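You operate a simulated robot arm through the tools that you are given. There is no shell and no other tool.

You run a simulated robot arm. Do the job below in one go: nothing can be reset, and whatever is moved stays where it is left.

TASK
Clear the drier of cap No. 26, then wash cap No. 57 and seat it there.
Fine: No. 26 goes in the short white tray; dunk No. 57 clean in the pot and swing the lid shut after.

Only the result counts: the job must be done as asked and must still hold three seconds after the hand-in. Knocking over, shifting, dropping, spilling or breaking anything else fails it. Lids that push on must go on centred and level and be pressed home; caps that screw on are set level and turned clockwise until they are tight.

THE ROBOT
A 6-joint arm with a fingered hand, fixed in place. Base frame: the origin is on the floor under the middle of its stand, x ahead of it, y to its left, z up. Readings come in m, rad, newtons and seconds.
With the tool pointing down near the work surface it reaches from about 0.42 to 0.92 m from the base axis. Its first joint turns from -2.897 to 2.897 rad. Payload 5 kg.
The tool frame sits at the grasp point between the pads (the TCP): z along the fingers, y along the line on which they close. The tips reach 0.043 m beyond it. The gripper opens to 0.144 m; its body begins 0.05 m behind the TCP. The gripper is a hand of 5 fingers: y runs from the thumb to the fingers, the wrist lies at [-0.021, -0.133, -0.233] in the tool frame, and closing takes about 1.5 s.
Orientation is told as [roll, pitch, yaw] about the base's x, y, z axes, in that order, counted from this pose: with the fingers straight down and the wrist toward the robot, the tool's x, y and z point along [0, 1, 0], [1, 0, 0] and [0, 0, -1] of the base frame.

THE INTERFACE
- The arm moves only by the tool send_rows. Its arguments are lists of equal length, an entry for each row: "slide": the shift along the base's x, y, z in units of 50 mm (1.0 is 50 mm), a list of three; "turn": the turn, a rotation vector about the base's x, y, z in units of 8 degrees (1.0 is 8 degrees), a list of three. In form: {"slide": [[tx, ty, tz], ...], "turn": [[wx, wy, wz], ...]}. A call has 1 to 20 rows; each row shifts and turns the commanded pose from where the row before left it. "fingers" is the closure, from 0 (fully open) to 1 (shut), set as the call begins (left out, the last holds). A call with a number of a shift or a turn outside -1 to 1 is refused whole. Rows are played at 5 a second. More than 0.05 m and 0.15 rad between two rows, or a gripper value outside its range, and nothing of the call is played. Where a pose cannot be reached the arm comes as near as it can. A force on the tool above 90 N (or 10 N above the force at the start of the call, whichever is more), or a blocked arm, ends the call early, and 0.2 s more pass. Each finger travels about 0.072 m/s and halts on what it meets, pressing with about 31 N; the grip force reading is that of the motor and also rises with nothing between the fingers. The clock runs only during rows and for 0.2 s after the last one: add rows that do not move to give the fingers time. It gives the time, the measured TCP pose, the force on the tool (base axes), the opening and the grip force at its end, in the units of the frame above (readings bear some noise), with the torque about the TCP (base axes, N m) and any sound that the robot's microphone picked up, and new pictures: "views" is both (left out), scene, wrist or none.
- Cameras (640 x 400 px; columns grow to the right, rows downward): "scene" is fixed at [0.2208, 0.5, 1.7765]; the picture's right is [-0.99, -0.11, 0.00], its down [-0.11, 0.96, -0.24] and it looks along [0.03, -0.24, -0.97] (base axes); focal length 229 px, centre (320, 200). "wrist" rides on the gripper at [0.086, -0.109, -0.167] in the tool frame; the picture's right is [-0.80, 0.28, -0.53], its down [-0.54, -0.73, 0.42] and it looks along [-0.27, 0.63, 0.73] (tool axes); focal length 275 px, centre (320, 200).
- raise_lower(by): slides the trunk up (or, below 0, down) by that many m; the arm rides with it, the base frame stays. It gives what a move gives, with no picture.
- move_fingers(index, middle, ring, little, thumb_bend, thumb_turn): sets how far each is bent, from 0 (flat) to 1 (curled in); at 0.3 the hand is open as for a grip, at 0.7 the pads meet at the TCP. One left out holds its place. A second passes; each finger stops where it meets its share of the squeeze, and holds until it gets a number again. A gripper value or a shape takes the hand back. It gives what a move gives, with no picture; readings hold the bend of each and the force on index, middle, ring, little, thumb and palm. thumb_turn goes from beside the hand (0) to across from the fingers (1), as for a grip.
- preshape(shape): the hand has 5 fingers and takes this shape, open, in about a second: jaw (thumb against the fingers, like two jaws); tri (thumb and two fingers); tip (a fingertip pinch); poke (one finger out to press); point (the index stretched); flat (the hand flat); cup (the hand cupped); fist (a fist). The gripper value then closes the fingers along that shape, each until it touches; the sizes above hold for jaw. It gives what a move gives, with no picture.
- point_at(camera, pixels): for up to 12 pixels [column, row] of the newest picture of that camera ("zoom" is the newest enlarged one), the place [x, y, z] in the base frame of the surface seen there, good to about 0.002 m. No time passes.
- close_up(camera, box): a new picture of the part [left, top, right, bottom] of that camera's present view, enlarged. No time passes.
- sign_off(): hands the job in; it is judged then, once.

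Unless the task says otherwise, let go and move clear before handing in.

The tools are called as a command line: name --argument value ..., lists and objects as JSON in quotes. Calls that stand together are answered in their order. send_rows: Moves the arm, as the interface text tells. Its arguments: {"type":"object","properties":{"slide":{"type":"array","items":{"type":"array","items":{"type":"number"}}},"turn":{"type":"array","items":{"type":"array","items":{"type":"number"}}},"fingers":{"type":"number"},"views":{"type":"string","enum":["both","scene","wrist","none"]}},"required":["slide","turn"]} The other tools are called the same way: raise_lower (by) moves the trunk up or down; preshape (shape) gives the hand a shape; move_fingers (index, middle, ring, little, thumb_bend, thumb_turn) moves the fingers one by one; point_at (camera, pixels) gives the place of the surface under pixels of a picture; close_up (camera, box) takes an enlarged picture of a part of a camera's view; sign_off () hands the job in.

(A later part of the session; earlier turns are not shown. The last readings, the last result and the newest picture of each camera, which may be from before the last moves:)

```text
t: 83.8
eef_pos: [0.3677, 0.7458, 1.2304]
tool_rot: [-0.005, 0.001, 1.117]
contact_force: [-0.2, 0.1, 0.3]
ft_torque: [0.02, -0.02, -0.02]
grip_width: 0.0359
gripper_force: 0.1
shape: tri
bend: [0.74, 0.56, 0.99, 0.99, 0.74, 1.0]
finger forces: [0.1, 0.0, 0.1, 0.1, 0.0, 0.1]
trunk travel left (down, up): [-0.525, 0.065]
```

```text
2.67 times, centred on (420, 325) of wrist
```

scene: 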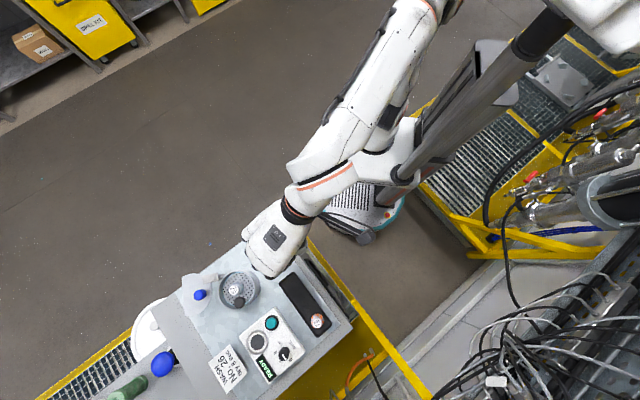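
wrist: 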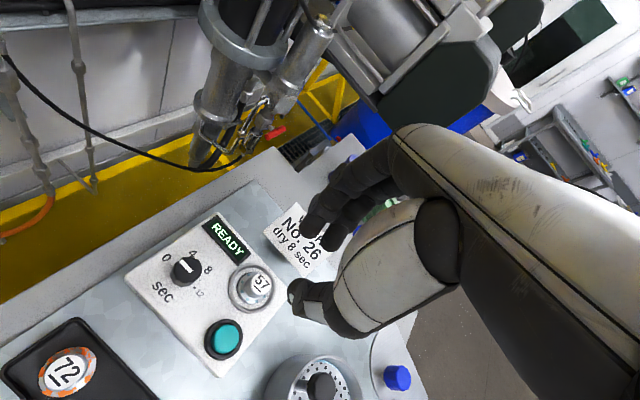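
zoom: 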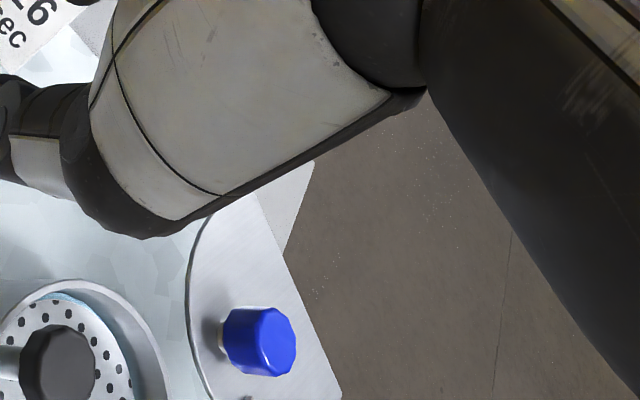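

Cap 57 is seated cleanly inside the drier ring, and the display is still READY. Now the lid: I'll back the hand off and study the lid, hinge and blue knob closely.

send_rows --slide '[[0, -0.8, 0.4], [0, -0.9, 0.4], [0, -0.9, 0.2], [0, -0.9, 0], [0, -0.9, 0], [0, -0.9, 0], [0, 0, 0]]' --turn '[[0, 0, -0.75], [0, 0, -0.75], [0, 0, -0.75], [0, 0, -0.75], [0, 0, 0], [0, 0, 0], [0, 0, 0]]' --fingers 0.6 --views "both"

close_up --camera "scene" --box '[168, 260, 264, 320]'

close_up --camera "wrist" --box '[200, 100, 400, 260]'

```text
t: 85.4
eef_pos: [0.3668, 0.4806, 1.2799]
tool_rot: [-0.006, 0.002, 0.697]
contact_force: [-0.5, -0.5, -0.2]
ft_torque: [0.01, 0.0, -0.01]
grip_width: 0.0571
gripper_force: 0.0
shape: tri
bend: [0.74, 0.49, 0.99, 0.99, 0.73, 1.0]
finger forces: [0.1, 0.1, 0.0, 0.1, 0.0, 0.0]
trunk travel left (down, up): [-0.525, 0.065]
```

scene: 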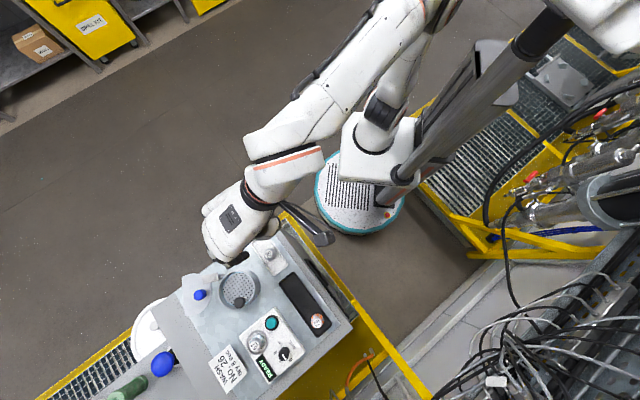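
wrist: 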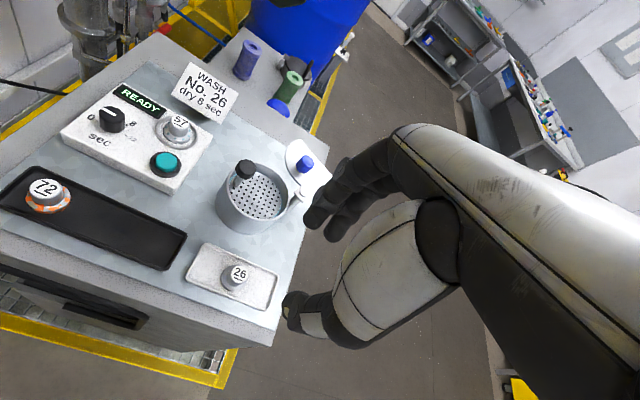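

```text
6.67 times, centred on (216, 290) of scene
```

zoom: 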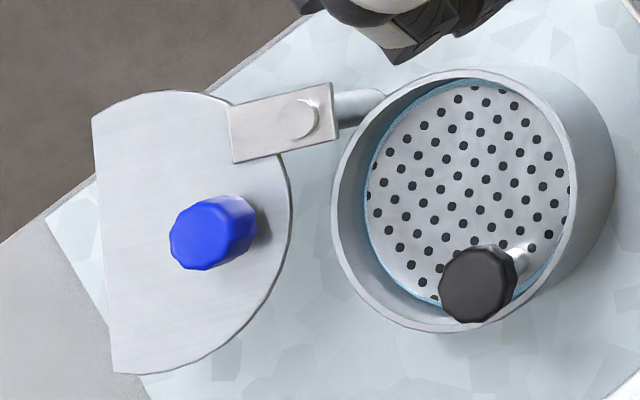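

```text
2.50 times, centred on (300, 180) of wrist
```

zoom: 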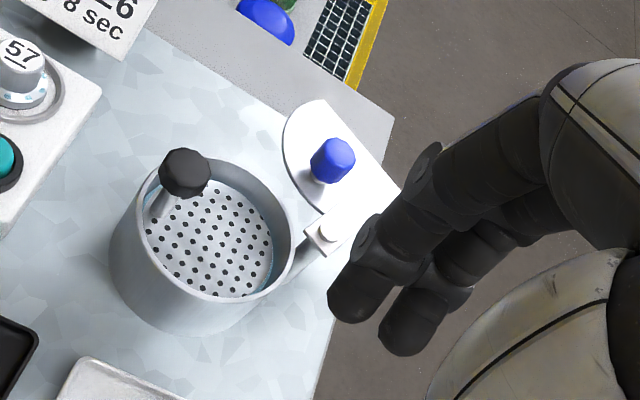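

The lid is a D-shaped plate with its straight cut on the far side, and the blue knob sits toward the pot. Before swinging it I need its exact outline and the hinge and stem positions, so I'll take high zooms.

close_up --camera "scene" --box '[176, 270, 224, 300]'

close_up --camera "scene" --box '[176, 292, 224, 322]'

close_up --camera "scene" --box '[210, 286, 258, 316]'

close_up --camera "wrist" --box '[210, 130, 340, 240]'

```text
13.33 times, centred on (200, 285) of scene
```

zoom: 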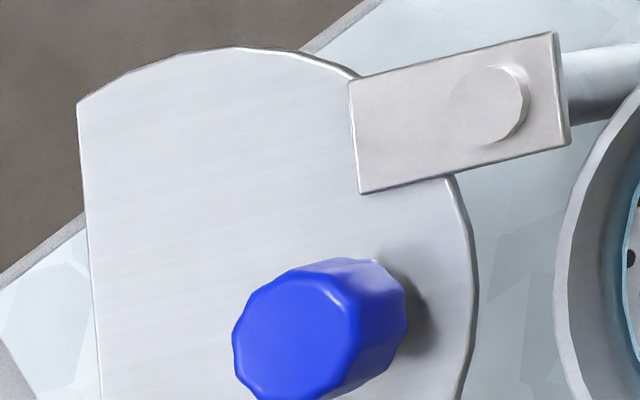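

```text
13.33 times, centred on (200, 307) of scene
```

zoom: 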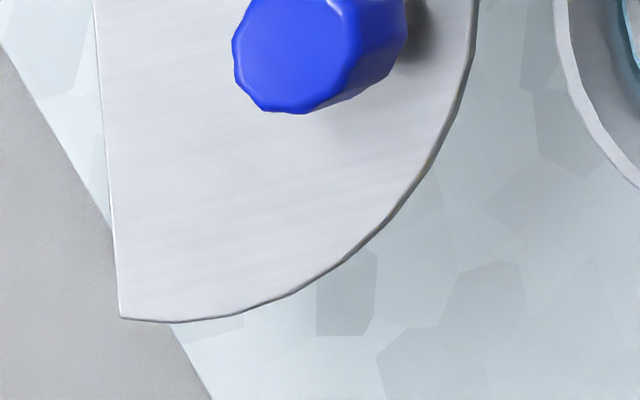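

```text
13.33 times, centred on (234, 301) of scene
```

zoom: 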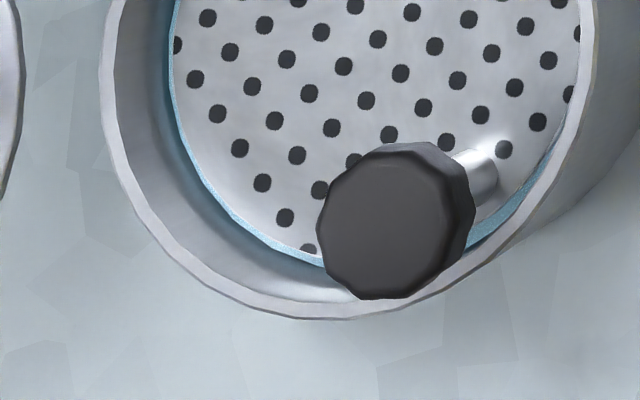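

```text
3.64 times, centred on (275, 185) of wrist
```

zoom: 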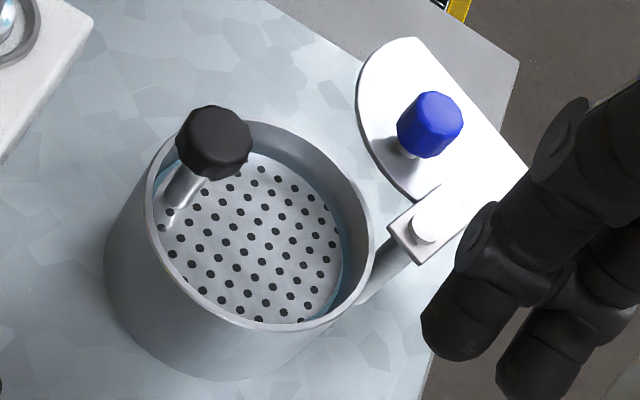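

Fitting the outlines gives:
- Hinge pin P ≈ (0.5136,0.590).
- Lid disc centre: 72.5 mm from P, so it shuts after about 116° CCW.
- Blue knob: (0.532,0.6335), 47 mm from P.

I'll hover over the blue knob with the yaw turned to about -17° so the index and middle can push it gently along its arc.

send_rows --slide '[[0.413, 0.382, 0], [0.413, 0.382, 0], [0.413, 0.382, 0], [0.413, 0.382, 0], [0.413, 0.382, -0.2], [0.413, 0.382, -0.3], [0.413, 0.382, -0.4], [0.413, 0.382, -0.4], [0, 0, 0]]' --turn '[[0, 0, -0.89], [0, 0, -0.89], [0, 0, -0.89], [0, 0, -0.89], [0, 0, -0.89], [0, 0, -0.89], [0, 0, -0.89], [0, 0, -0.89], [0, 0, 0]]' --fingers 0.6 --views "both"

close_up --camera "wrist" --box '[200, 170, 400, 330]'

```text
t: 87.4
eef_pos: [0.5044, 0.6112, 1.1923]
tool_rot: [-0.005, 0.001, -0.298]
contact_force: [0.2, 1.1, -0.5]
ft_torque: [-0.03, 0.02, 0.03]
grip_width: 0.0578
gripper_force: 0.1
shape: tri
bend: [0.74, 0.49, 0.99, 0.99, 0.73, 1.0]
finger forces: [0.1, 0.1, 0.1, 0.1, 0.1, 0.0]
out of reach, approached as far as the arm can: row 7, 8
trunk travel left (down, up): [-0.525, 0.065]
```

scene: 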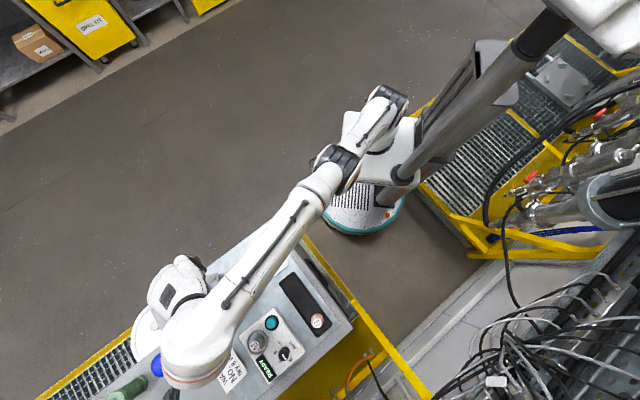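
wrist: 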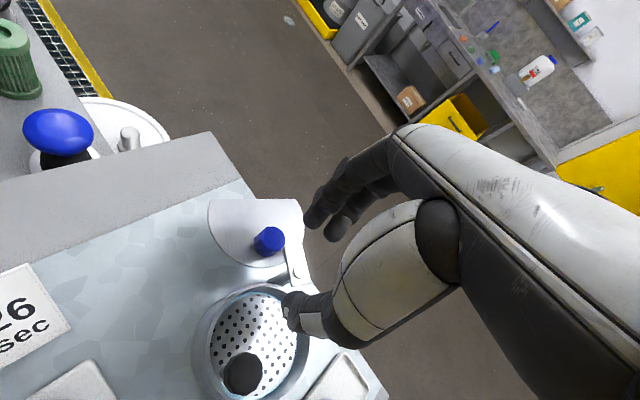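

```text
2.50 times, centred on (300, 250) of wrist
```

zoom: 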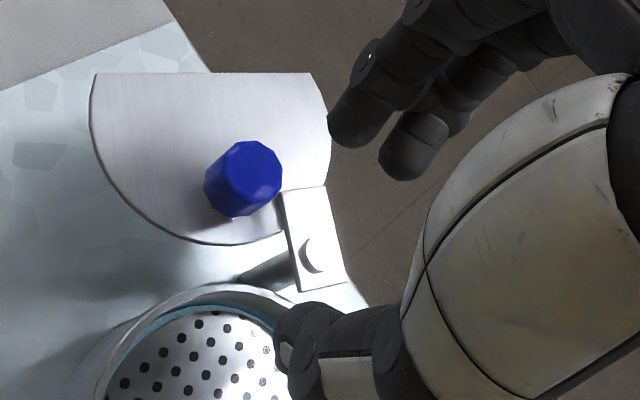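

The -17° yaw at this radius is just out of reach, and the arm stopped short at (0.504,0.611). A yaw of +10° brings the wrist closer in, so I'll turn back 27° and see where the arm settles.

send_rows --slide '[[0, 0, 0], [0, 0, 0], [0, 0, 0], [0, 0, 0], [0, 0, 0]]' --turn '[[0, 0, 0.85], [0, 0, 0.85], [0, 0, 0.85], [0, 0, 0.85], [0, 0, 0]]' --views "both"

close_up --camera "wrist" --box '[200, 170, 400, 330]'

```text
t: 88.6
eef_pos: [0.5244, 0.6483, 1.209]
tool_rot: [-0.007, 0.003, 0.179]
contact_force: [-0.6, -0.2, -0.9]
ft_torque: [0.04, -0.02, -0.02]
grip_width: 0.0575
gripper_force: 0.2
shape: tri
bend: [0.74, 0.49, 0.99, 0.99, 0.73, 1.0]
finger forces: [0.1, 0.0, 0.0, 0.0, 0.1, 0.0]
out of reach, approached as far as the arm can: row 1, 2, 3, 4
trunk travel left (down, up): [-0.525, 0.065]
```

scene: 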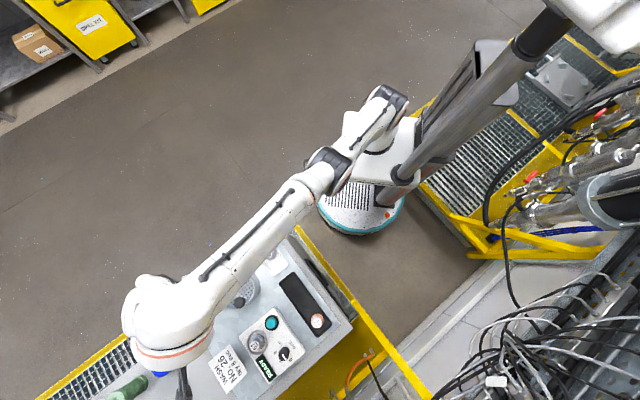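
wrist: 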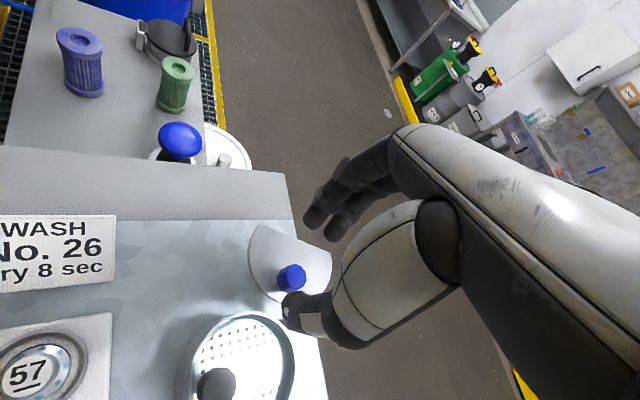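

```text
2.50 times, centred on (300, 250) of wrist
```

zoom: 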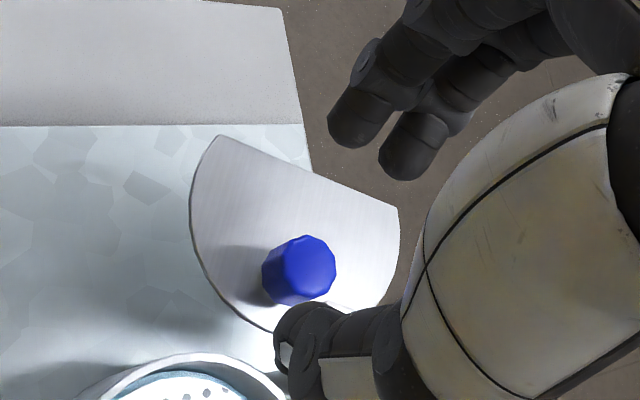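

Even at +10° the arm falls short, so I'll work with a near-radial yaw (~50°) and use a single finger as a round pusher. I'll pull back slightly, turn to 50° and try the "poke" shape in free space.

send_rows --slide '[[-0.12, -0.12, 0.12], [-0.12, -0.12, 0.12], [-0.12, -0.12, 0.12], [-0.12, -0.12, 0.12], [-0.12, -0.12, 0.12], [0, 0, 0]]' --turn '[[0, 0, 1.0], [0, 0, 1.0], [0, 0, 1.0], [0, 0, 1.0], [0, 0, 1.0], [0, 0, 0]]' --views "none"

preshape --shape "poke"

send_rows --slide '[[0, 0, 0]]' --turn '[[0, 0, 0]]' --views "both"

close_up --camera "wrist" --box '[200, 130, 440, 330]'

```text
t: 90.0
eef_pos: [0.5172, 0.6537, 1.2619]
tool_rot: [-0.005, 0.006, 0.876]
contact_force: [0.4, 0.3, -0.4]
ft_torque: [0.03, 0.02, -0.02]
grip_width: 0.0576
gripper_force: 0.1
shape: tri
bend: [0.74, 0.49, 0.99, 0.99, 0.73, 1.0]
finger forces: [0.1, 0.0, 0.0, 0.1, 0.0, 0.0]
out of reach, approached as far as the arm can: row 1, 2, 3, 4, 5
trunk travel left (down, up): [-0.525, 0.065]
```

```text
t: 90.9
eef_pos: [0.5173, 0.6536, 1.2634]
tool_rot: [-0.005, 0.004, 0.875]
contact_force: [-0.2, -0.2, -1.1]
ft_torque: [0.0, 0.0, 0.01]
grip_width: 0.0
gripper_force: 0.1
shape: poke
bend: [0.7, 0.7, 0.99, 0.99, 1.0, 1.0]
finger forces: [0.0, 0.0, 0.1, 0.0, 0.0, 0.1]
trunk travel left (down, up): [-0.525, 0.065]
```

```text
t: 91.3
eef_pos: [0.5169, 0.653, 1.2613]
tool_rot: [-0.005, 0.005, 0.875]
contact_force: [0.3, 0.5, 0.8]
ft_torque: [0.0, -0.02, -0.02]
grip_width: 0.0
gripper_force: 0.0
shape: poke
bend: [0.7, 0.7, 0.99, 0.99, 1.0, 1.0]
finger forces: [0.0, 0.0, 0.1, 0.0, 0.0, 0.0]
trunk travel left (down, up): [-0.525, 0.065]
```

scene: 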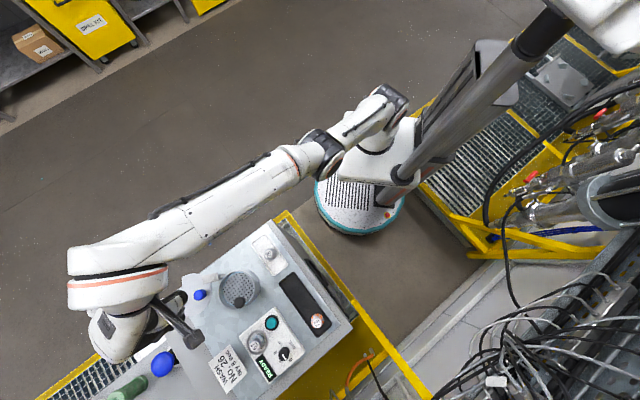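
wrist: 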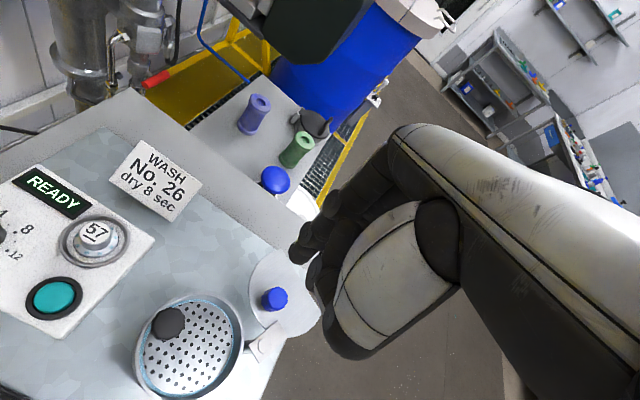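

```text
2.00 times, centred on (320, 230) of wrist
```

zoom: 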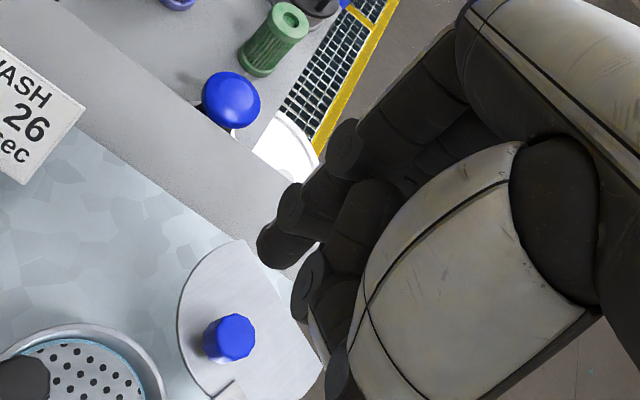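

The readings show the arm is stuck "as near as it can" in an awkward configuration, with the actual pose off from the commanded one. I'll retreat toward a known good region near (0.40,0.50) and check that tracking recovers.

send_rows --slide '[[-0.4, -0.5, 0], [-0.4, -0.5, 0], [-0.4, -0.5, 0], [-0.4, -0.5, 0], [-0.4, -0.5, 0], [0, 0, 0]]' --turn '[[0, 0, 0], [0, 0, 0], [0, 0, 0], [0, 0, 0], [0, 0, 0], [0, 0, 0]]' --views "scene"

```text
t: 92.7
eef_pos: [0.481, 0.62, 1.3362]
tool_rot: [-0.005, 0.005, 0.875]
contact_force: [0.2, -0.2, 0.5]
ft_torque: [0.02, -0.01, -0.02]
grip_width: 0.0
gripper_force: 0.0
shape: poke
bend: [0.7, 0.7, 0.99, 0.99, 1.0, 1.0]
finger forces: [0.1, 0.0, 0.0, 0.0, 0.0, 0.0]
out of reach, approached as far as the arm can: row 1, 2, 3, 4, 5
trunk travel left (down, up): [-0.525, 0.065]
```

scene: 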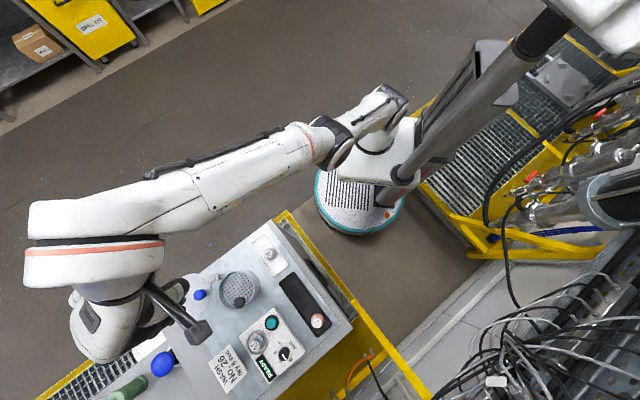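

All these stuck poses lie on one sphere (radius 0.795 m about the shoulder at z≈1.11). So the elbow is straight and stuck, and inward commands have no effect. A downward command should bend the elbow the right way, so I'll try lowering in small steps over the free area.

send_rows --slide '[[0, 0, -0.3], [0, 0, -0.3], [0, 0, -0.3], [0, 0, 0], [0, 0, 0]]' --turn '[[0, 0, 0], [0, 0, 0], [0, 0, 0], [0, 0, 0], [0, 0, 0]]' --views "scene"

```text
t: 93.9
eef_pos: [0.4936, 0.638, 1.3054]
tool_rot: [-0.006, 0.004, 0.876]
contact_force: [0.0, -0.6, -0.3]
ft_torque: [-0.03, 0.01, -0.02]
grip_width: 0.0
gripper_force: 0.0
shape: poke
bend: [0.7, 0.7, 0.99, 0.99, 1.0, 1.0]
finger forces: [0.1, 0.0, 0.0, 0.1, 0.1, 0.0]
out of reach, approached as far as the arm can: row 1, 2, 3
trunk travel left (down, up): [-0.525, 0.065]
```

scene: 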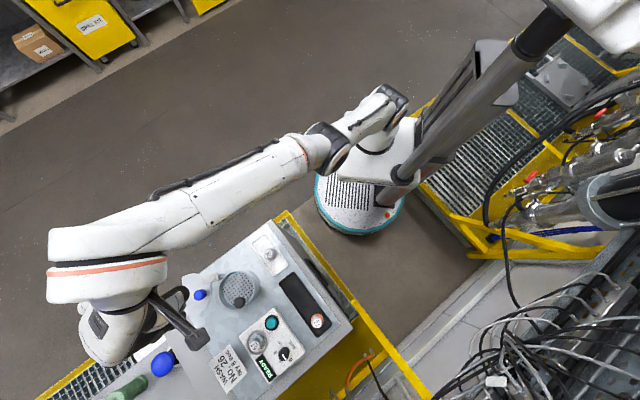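

It slid along the same sphere again, so the elbow seems to have flipped just past straight. I'll drive the target outward beyond reach, high above everything, so the elbow straightens fully. Then I'll come down and inward to bend it the normal way.

send_rows --slide '[[0.62, 0.7, 0.2], [0.62, 0.7, 0.2], [0.62, 0.7, 0.2], [0.62, 0.7, 0.2], [0.62, 0.7, 0.2], [0.62, 0.7, 0.2], [0, 0, 0]]' --turn '[[0, 0, 0], [0, 0, 0], [0, 0, 0], [0, 0, 0], [0, 0, 0], [0, 0, 0], [0, 0, 0]]' --views "none"

```text
t: 95.5
eef_pos: [0.5094, 0.6589, 1.2706]
tool_rot: [-0.007, 0.001, 0.878]
contact_force: [0.1, 0.0, -0.9]
ft_torque: [-0.02, 0.02, 0.03]
grip_width: 0.0
gripper_force: 0.0
shape: poke
bend: [0.7, 0.7, 0.99, 0.99, 1.0, 1.0]
finger forces: [0.1, 0.0, 0.0, 0.1, 0.0, 0.0]
out of reach, approached as far as the arm can: row 1, 2, 3, 4, 5, 6
trunk travel left (down, up): [-0.525, 0.065]
```

The arm stretched slightly further (wrist radius 0.803). Now inward and downward together.

send_rows --slide '[[0, 0, -0.5], [0, 0, -0.5], [-0.51, -0.59, -0.15], [-0.51, -0.59, -0.15], [-0.51, -0.59, 0], [-0.51, -0.59, 0], [-0.51, -0.59, 0], [0, 0, 0]]' --turn '[[0, 0, 0], [0, 0, 0], [0, 0, 0], [0, 0, 0], [0, 0, 0], [0, 0, 0], [0, 0, 0], [0, 0, 0]]' --views "scene"

```text
t: 97.3
eef_pos: [0.3804, 0.5105, 1.2053]
tool_rot: [-0.006, 0.001, 0.876]
contact_force: [-0.3, -0.4, 0.6]
ft_torque: [0.0, 0.0, -0.03]
grip_width: 0.0001
gripper_force: 0.0
shape: poke
bend: [0.7, 0.7, 0.99, 0.99, 1.0, 1.0]
finger forces: [0.0, 0.0, 0.0, 0.1, 0.0, 0.0]
trunk travel left (down, up): [-0.525, 0.065]
```

scene: 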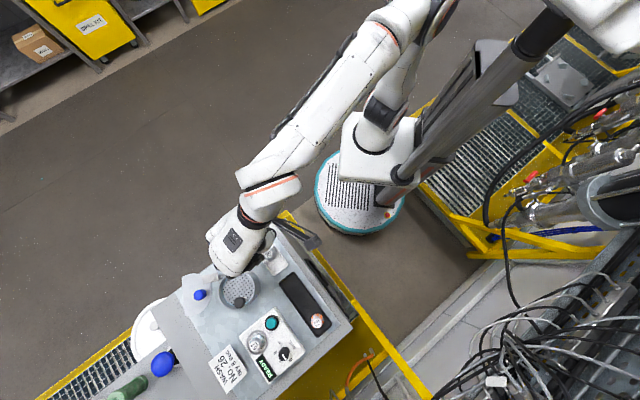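

The arm is back in its normal configuration and tracking exactly at (0.380,0.5105,1.205). I'll return to the tri shape. Then I'll approach the blue knob at yaw 25° (wrist radius inside the limit) to cage it loosely and pull it round with the two fingers behind it.

preshape --shape "tri"

send_rows --slide '[[0, 0, 0], [0.6, 0.49, 0], [0.6, 0.49, 0], [0.6, 0.49, 0], [0.61, 0.49, -0.2], [0.61, 0.49, -0.2], [0, 0, 0]]' --turn '[[0, 0, 0], [0, 0, -0.625], [0, 0, -0.625], [0, 0, -0.625], [0, 0, -0.625], [0, 0, -0.625], [0, 0, 0]]' --fingers 0.66 --views "wrist"

close_up --camera "wrist" --box '[200, 170, 400, 330]'

```text
t: 98.2
eef_pos: [0.3804, 0.5101, 1.2051]
tool_rot: [-0.005, 0.002, 0.878]
contact_force: [0.3, -0.5, -0.1]
ft_torque: [0.0, -0.03, 0.02]
grip_width: 0.1439
gripper_force: 0.1
shape: tri
bend: [0.3, 0.3, 0.99, 0.99, 0.3, 0.98]
finger forces: [0.0, 0.0, 0.0, 0.1, 0.0, 0.0]
trunk travel left (down, up): [-0.525, 0.065]
```

```text
t: 99.8
eef_pos: [0.5328, 0.6312, 1.1859]
tool_rot: [-0.005, 0.002, 0.44]
contact_force: [1.0, -0.8, -0.3]
ft_torque: [-0.01, 0.01, -0.01]
grip_width: 0.0495
gripper_force: 0.1
shape: tri
bend: [0.74, 0.52, 0.99, 0.99, 0.73, 1.0]
finger forces: [0.0, 0.1, 0.0, 0.0, 0.0, 0.1]
trunk travel left (down, up): [-0.525, 0.065]
```

wrist: 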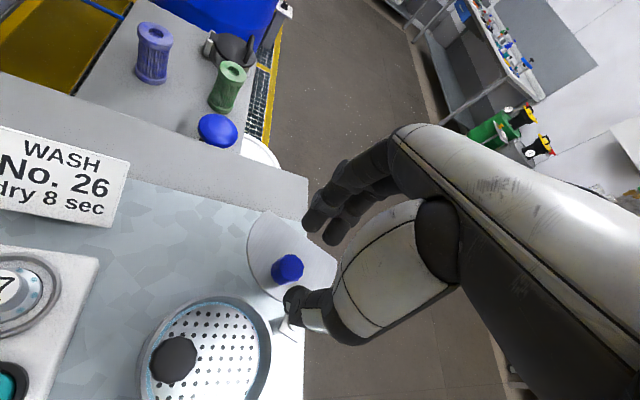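

```text
2.50 times, centred on (300, 250) of wrist
```

zoom: 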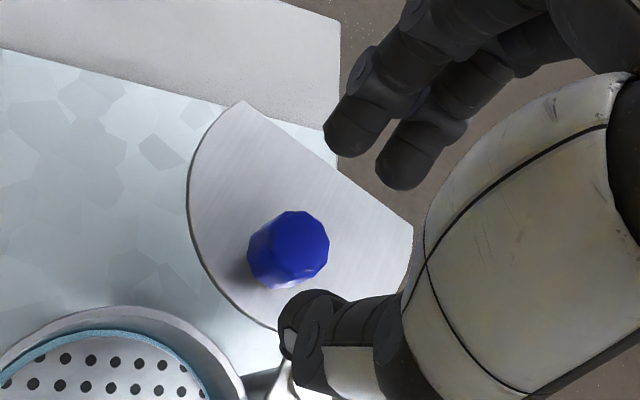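

I'm above the knob with no reach warnings. I'll measure the blue knob and hinge pin from here.

point_at --camera "zoom" --pixels '[[300, 245], [272, 240], [327, 245], [300, 215], [300, 275], [260, 265], [280, 285], [345, 135], [340, 150], [390, 185], [305, 300], [320, 295]]'

```text
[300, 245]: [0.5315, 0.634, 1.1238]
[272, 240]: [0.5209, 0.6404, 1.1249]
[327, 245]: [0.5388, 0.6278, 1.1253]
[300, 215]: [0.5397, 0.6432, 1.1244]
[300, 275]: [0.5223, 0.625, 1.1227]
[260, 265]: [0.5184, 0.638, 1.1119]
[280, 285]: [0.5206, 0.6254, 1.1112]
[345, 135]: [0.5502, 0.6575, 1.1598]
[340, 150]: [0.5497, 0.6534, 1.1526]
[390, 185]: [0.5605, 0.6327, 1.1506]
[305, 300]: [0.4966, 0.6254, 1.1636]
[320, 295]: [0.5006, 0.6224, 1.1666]
```

The knob is centred in the open cage: knob (0.531,0.634), TCP (0.533,0.631). I'll lower to z≈1.147 so the fingertips straddle the blue knob just above the lid plate.

send_rows --slide '[[0, 0.02, -0.3], [0, 0, -0.3], [0, 0, -0.18], [0, 0, 0]]' --turn '[[0, 0, 0], [0, 0, 0], [0, 0, 0], [0, 0, 0]]' --views "wrist"

close_up --camera "wrist" --box '[210, 180, 370, 340]'

```text
t: 100.8
eef_pos: [0.5314, 0.6331, 1.1441]
tool_rot: [-0.004, 0.002, 0.44]
contact_force: [0.1, -0.3, 0.1]
ft_torque: [0.0, -0.01, -0.02]
grip_width: 0.0494
gripper_force: 0.0
shape: tri
bend: [0.74, 0.52, 0.99, 0.99, 0.73, 1.0]
finger forces: [0.0, 0.0, 0.1, 0.0, 0.0, 0.1]
trunk travel left (down, up): [-0.525, 0.065]
```

wrist: 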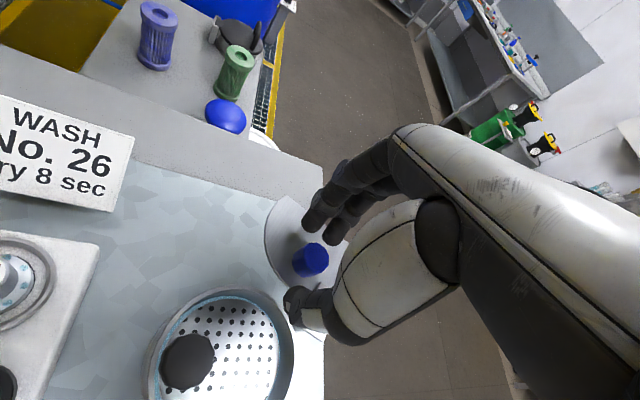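

```text
2.50 times, centred on (290, 260) of wrist
```

zoom: 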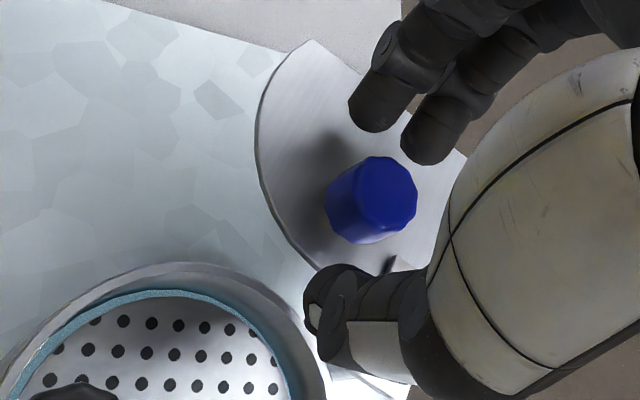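

No contact while straddling. I'll begin pulling gently: first the contact move, then about 12° of arc, while monitoring the force.

send_rows --slide '[[-0.13, -0.02, 0], [-0.13, -0.02, 0], [-0.088, 0.012, 0], [-0.088, 0.012, 0], [0, 0, 0]]' --turn '[[0, 0, 0], [0, 0, 0], [0, 0, 0.425], [0, 0, 0.425], [0, 0, 0]]' --views "wrist"

close_up --camera "wrist" --box '[210, 180, 370, 340]'

```text
t: 102.0
eef_pos: [0.5093, 0.6326, 1.1454]
tool_rot: [-0.006, 0.002, 0.558]
contact_force: [0.9, 0.1, -0.9]
ft_torque: [-0.01, -0.06, 0.01]
grip_width: 0.0492
gripper_force: 0.0
shape: tri
bend: [0.74, 0.52, 0.99, 0.99, 0.73, 1.0]
finger forces: [0.1, 0.4, 0.0, 0.0, 0.1, 0.0]
trunk travel left (down, up): [-0.525, 0.065]
```

wrist: 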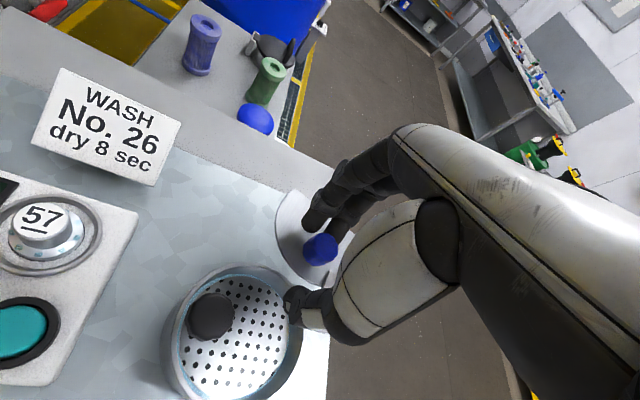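

```text
2.50 times, centred on (290, 260) of wrist
```

zoom: 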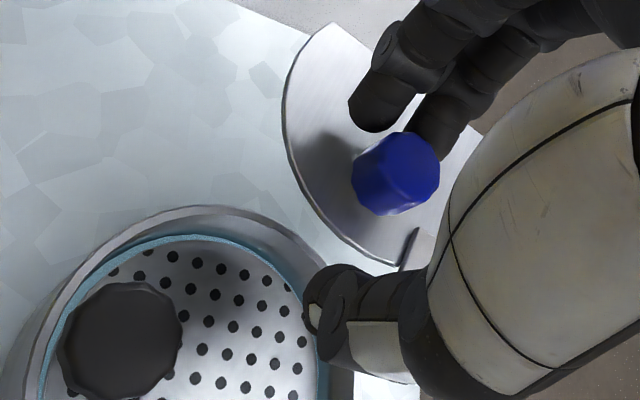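

point_at --camera "zoom" --pixels '[[405, 170], [375, 165], [430, 175], [405, 145]]'

send_rows --slide '[[-0.092, -0.007, 0], [-0.092, -0.007, 0], [-0.088, -0.027, 0], [-0.088, -0.027, 0], [0, 0, 0]]' --turn '[[0, 0, 0.44], [0, 0, 0.44], [0, 0, 0.44], [0, 0, 0.44], [0, 0, 0]]' --views "wrist"

close_up --camera "wrist" --box '[210, 180, 370, 340]'

```text
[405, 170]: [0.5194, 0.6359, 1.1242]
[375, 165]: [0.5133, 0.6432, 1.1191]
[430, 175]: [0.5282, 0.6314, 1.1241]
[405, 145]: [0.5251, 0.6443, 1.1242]
```

```text
t: 103.2
eef_pos: [0.4929, 0.6285, 1.1456]
tool_rot: [-0.004, 0.003, 0.806]
contact_force: [0.0, 0.6, -0.1]
ft_torque: [0.01, 0.0, -0.02]
grip_width: 0.0495
gripper_force: 0.0
shape: tri
bend: [0.74, 0.52, 0.99, 0.99, 0.73, 1.0]
finger forces: [0.0, 0.4, 0.0, 0.0, 0.0, 0.1]
trunk travel left (down, up): [-0.525, 0.065]
```

wrist: 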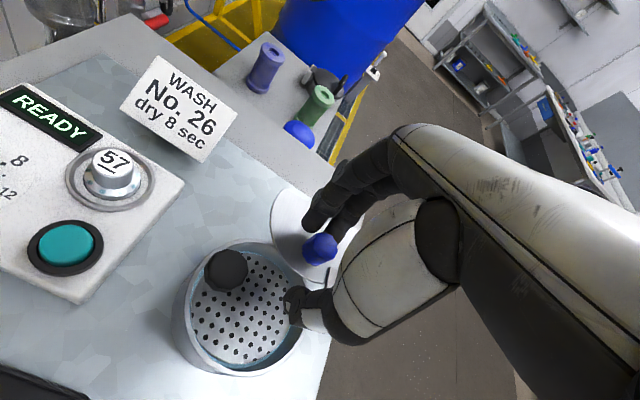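

```text
2.50 times, centred on (290, 260) of wrist
```

zoom: 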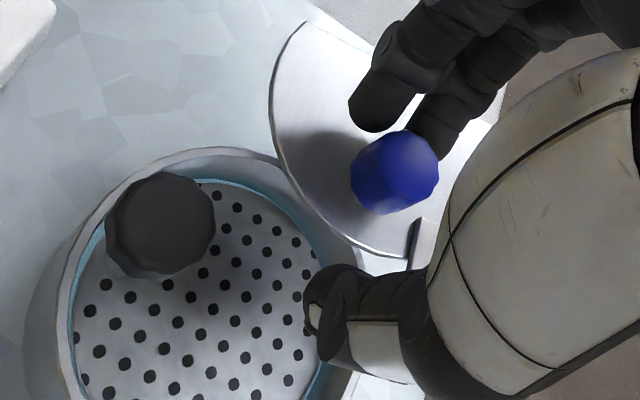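

The lid follows freely with almost no force. I'll continue another ~24° of arc to α≈128°.

send_rows --slide '[[-0.083, -0.046, 0], [-0.083, -0.046, 0], [-0.072, -0.063, 0], [-0.072, -0.063, 0], [0, 0, 0]]' --turn '[[0, 0, 0.44], [0, 0, 0.44], [0, 0, 0.44], [0, 0, 0.44], [0, 0, 0]]' --views "wrist"

close_up --camera "wrist" --box '[210, 180, 370, 340]'

```text
t: 104.4
eef_pos: [0.476, 0.6192, 1.1455]
tool_rot: [-0.005, 0.001, 1.051]
contact_force: [0.2, -0.1, 0.7]
ft_torque: [0.02, -0.01, 0.02]
grip_width: 0.0494
gripper_force: 0.0
shape: tri
bend: [0.74, 0.52, 0.99, 0.99, 0.73, 1.0]
finger forces: [0.0, 0.3, 0.0, 0.0, 0.0, 0.0]
trunk travel left (down, up): [-0.525, 0.065]
```

wrist: 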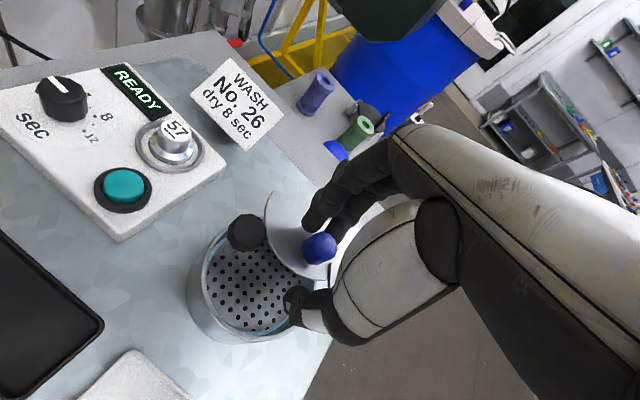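

```text
2.50 times, centred on (290, 260) of wrist
```

zoom: 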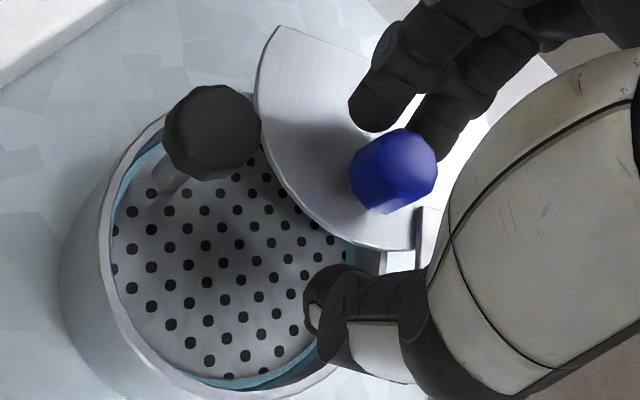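

The lid's leading edge is nearing the black knob's stem at zoom px (260,100). I'll advance only 12° and check forces and clearance.

send_rows --slide '[[-0.039, -0.052, 0], [-0.039, -0.052, 0], [-0.039, -0.052, 0], [0, 0, 0]]' --turn '[[0, 0, 0.29], [0, 0, 0.29], [0, 0, 0.29], [0, 0, 0]]' --views "both"

close_up --camera "wrist" --box '[200, 180, 360, 340]'

close_up --camera "scene" --box '[190, 260, 270, 320]'

```text
t: 105.4
eef_pos: [0.471, 0.6123, 1.1456]
tool_rot: [-0.006, 0.002, 1.172]
contact_force: [-0.5, 1.1, 0.2]
ft_torque: [0.02, 0.02, -0.06]
grip_width: 0.0492
gripper_force: 0.0
shape: tri
bend: [0.74, 0.52, 0.99, 0.99, 0.73, 1.0]
finger forces: [0.1, 0.3, 0.0, 0.1, 0.0, 0.0]
trunk travel left (down, up): [-0.525, 0.065]
```

scene: 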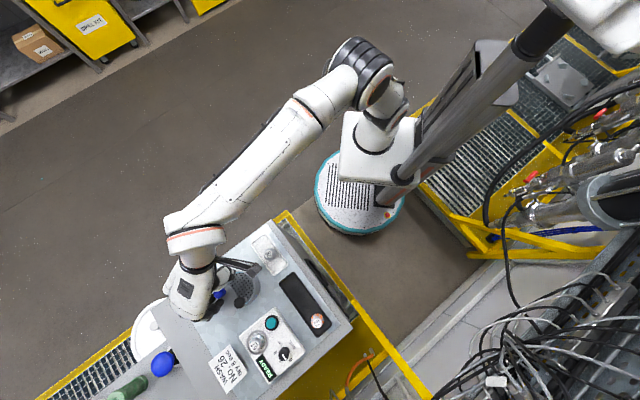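
wrist: 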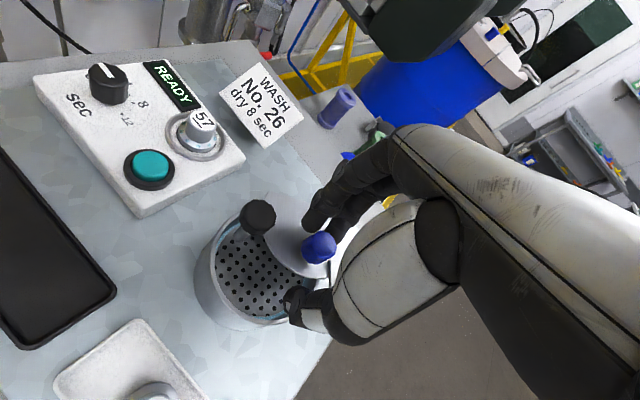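

```text
2.50 times, centred on (280, 260) of wrist
```

zoom: 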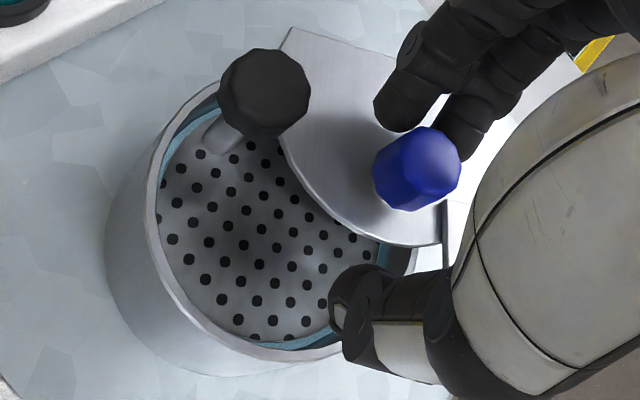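

```text
6.67 times, centred on (230, 290) of scene
```

zoom: 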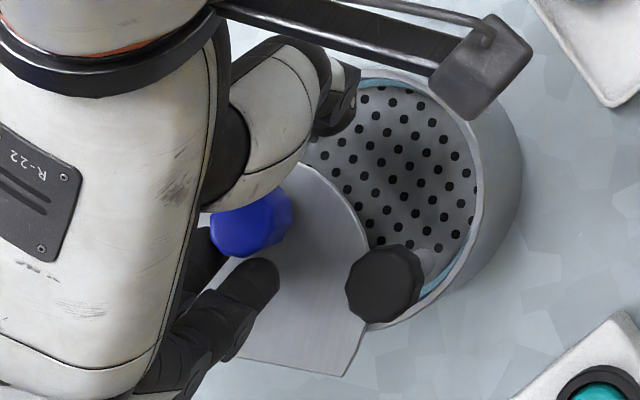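

The lid edge is sliding under the black knob and approaching the stem, with forces still ≈1 N. I'll advance in 4° steps and watch closely.

send_rows --slide '[[-0.029, -0.06, 0], [0, 0, 0]]' --turn '[[0, 0, 0.29], [0, 0, 0]]' --views "none"

send_rows --slide '[[-0.029, -0.06, 0], [0, 0, 0]]' --turn '[[0, 0, 0.29], [0, 0, 0]]' --views "wrist"

close_up --camera "wrist" --box '[200, 180, 360, 340]'

close_up --camera "scene" --box '[190, 260, 270, 320]'

```text
t: 106.0
eef_pos: [0.4684, 0.6074, 1.1452]
tool_rot: [-0.005, 0.001, 1.214]
contact_force: [0.5, 0.5, -0.1]
ft_torque: [0.0, -0.02, 0.01]
grip_width: 0.0493
gripper_force: 0.1
shape: tri
bend: [0.74, 0.52, 0.99, 0.99, 0.73, 1.0]
finger forces: [0.1, 0.3, 0.0, 0.0, 0.1, 0.0]
trunk travel left (down, up): [-0.525, 0.065]
```

```text
t: 106.6
eef_pos: [0.468, 0.6048, 1.1446]
tool_rot: [-0.005, 0.002, 1.254]
contact_force: [-0.1, 0.9, 0.3]
ft_torque: [0.0, 0.0, -0.04]
grip_width: 0.0495
gripper_force: 0.1
shape: tri
bend: [0.74, 0.52, 0.99, 0.99, 0.73, 1.0]
finger forces: [0.0, 0.4, 0.0, 0.1, 0.0, 0.0]
trunk travel left (down, up): [-0.525, 0.065]
```

wrist: 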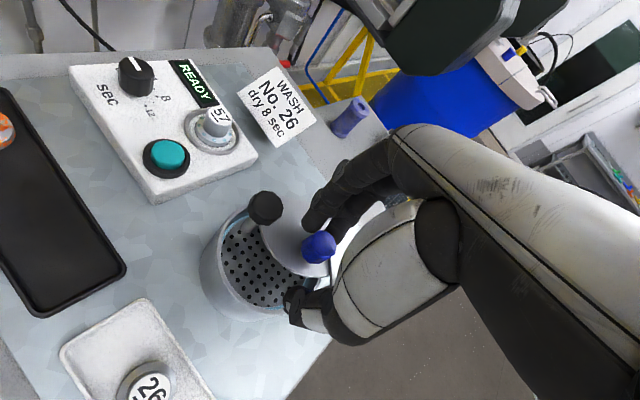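

```text
2.50 times, centred on (280, 260) of wrist
```

zoom: 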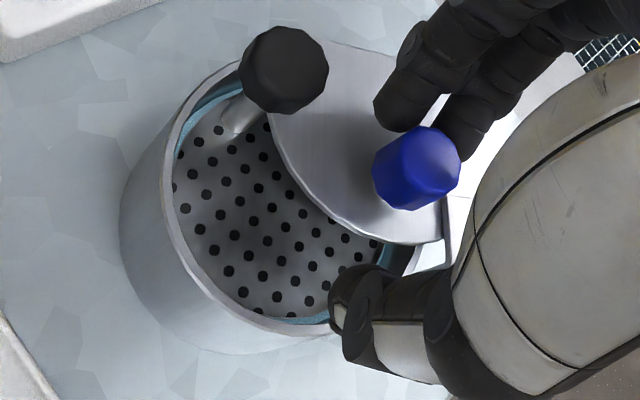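

```text
6.67 times, centred on (230, 290) of scene
```

zoom: 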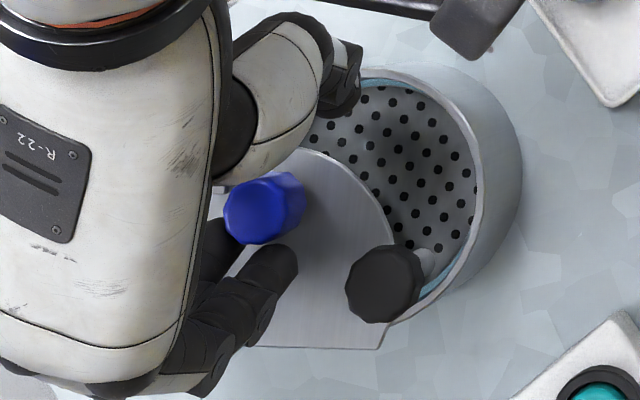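

Still no resistance (≈1 N), and the stem shows a small gap to the lid edge at zoom px (250,115). I'll continue in 4° steps.

send_rows --slide '[[-0.022, -0.06, 0], [0, 0, 0]]' --turn '[[0, 0, 0.29], [0, 0, 0]]' --views "none"

send_rows --slide '[[-0.018, -0.064, 0], [0, 0, 0]]' --turn '[[0, 0, 0.29], [0, 0, 0]]' --views "wrist"

close_up --camera "wrist" --box '[200, 180, 360, 340]'

close_up --camera "scene" --box '[190, 260, 270, 320]'

```text
t: 107.2
eef_pos: [0.4683, 0.6011, 1.1449]
tool_rot: [-0.004, 0.001, 1.293]
contact_force: [0.3, -0.7, -0.2]
ft_torque: [0.0, 0.02, -0.01]
grip_width: 0.0492
gripper_force: 0.1
shape: tri
bend: [0.74, 0.52, 0.99, 0.99, 0.73, 1.0]
finger forces: [0.0, 0.3, 0.1, 0.0, 0.1, 0.0]
trunk travel left (down, up): [-0.525, 0.065]
```

```text
t: 107.8
eef_pos: [0.4649, 0.5991, 1.1467]
tool_rot: [-0.006, 0.001, 1.333]
contact_force: [0.5, -0.2, -0.6]
ft_torque: [0.01, -0.04, -0.01]
grip_width: 0.0495
gripper_force: 0.0
shape: tri
bend: [0.74, 0.52, 0.99, 0.99, 0.73, 1.0]
finger forces: [0.1, 0.2, 0.0, 0.1, 0.0, 0.0]
trunk travel left (down, up): [-0.525, 0.065]
```

wrist: 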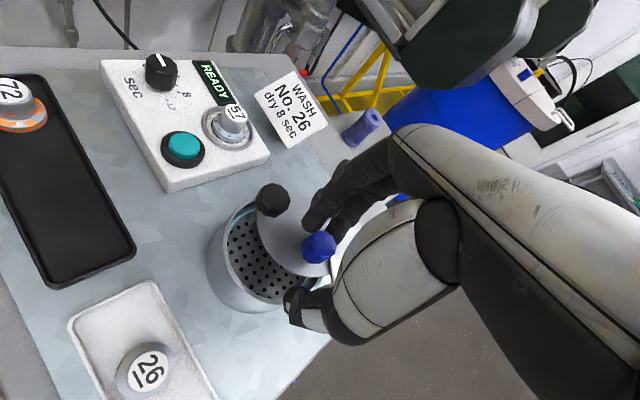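

```text
2.50 times, centred on (280, 260) of wrist
```

zoom: 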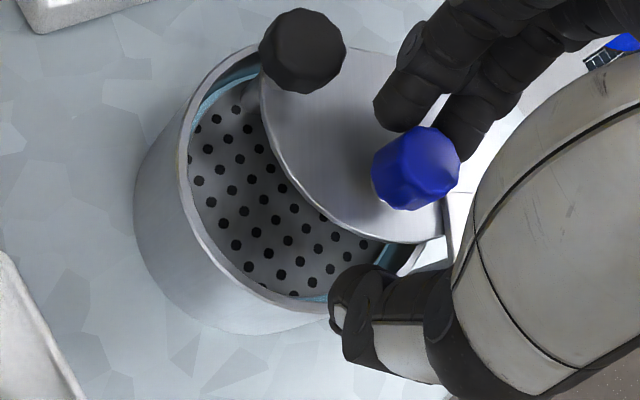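

```text
6.67 times, centred on (230, 290) of scene
```

zoom: 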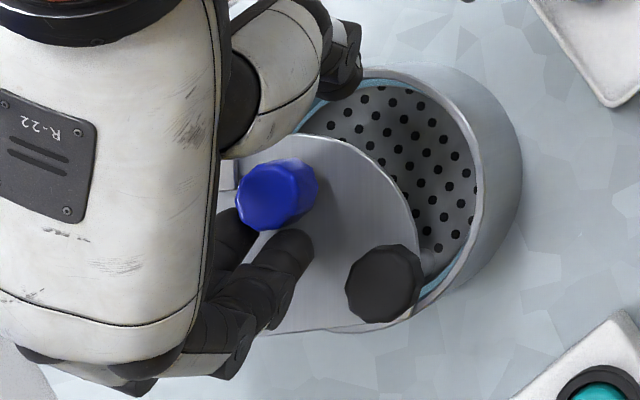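

The lid is passing the stem without resistance. I'll continue closing in small steps: 8° and then 8°.

send_rows --slide '[[-0.015, -0.065, 0], [-0.015, -0.065, 0], [0, 0, 0]]' --turn '[[0, 0, 0.29], [0, 0, 0.29], [0, 0, 0]]' --views "none"

send_rows --slide '[[0, -0.067, 0], [0, -0.067, 0], [0, 0, 0]]' --turn '[[0, 0, 0.29], [0, 0, 0.29], [0, 0, 0]]' --views "wrist"

close_up --camera "wrist" --box '[200, 180, 360, 340]'

close_up --camera "scene" --box '[190, 260, 270, 320]'

```text
t: 108.6
eef_pos: [0.4652, 0.5928, 1.1446]
tool_rot: [-0.004, 0.0, 1.414]
contact_force: [-0.2, 0.7, -0.2]
ft_torque: [0.03, -0.01, 0.0]
grip_width: 0.0493
gripper_force: 0.0
shape: tri
bend: [0.74, 0.52, 0.99, 0.99, 0.73, 1.0]
finger forces: [0.0, 0.2, 0.1, 0.0, 0.0, 0.0]
trunk travel left (down, up): [-0.525, 0.065]
```

```text
t: 109.4
eef_pos: [0.464, 0.5853, 1.1455]
tool_rot: [-0.005, 0.002, 1.495]
contact_force: [0.1, 0.3, 0.8]
ft_torque: [0.03, 0.01, 0.0]
grip_width: 0.0493
gripper_force: 0.1
shape: tri
bend: [0.74, 0.52, 0.99, 0.99, 0.73, 1.0]
finger forces: [0.0, 0.2, 0.1, 0.0, 0.0, 0.1]
trunk travel left (down, up): [-0.525, 0.065]
```

wrist: 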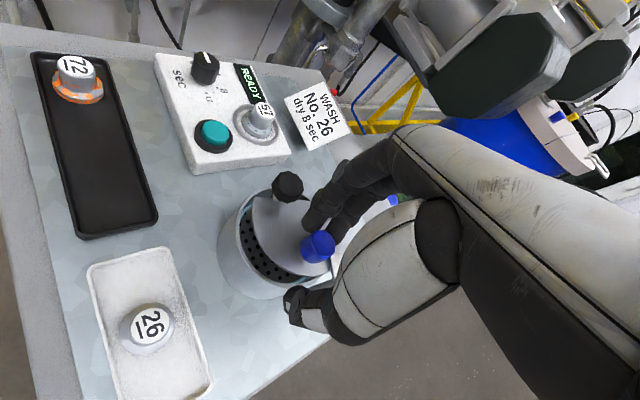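

```text
2.50 times, centred on (280, 260) of wrist
```

zoom: 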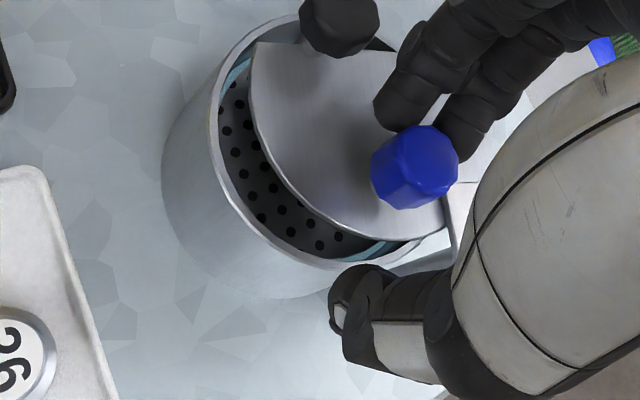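

```text
6.67 times, centred on (230, 290) of scene
```

zoom: 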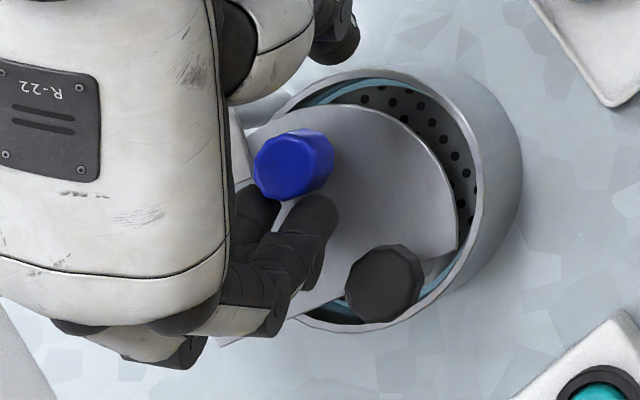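

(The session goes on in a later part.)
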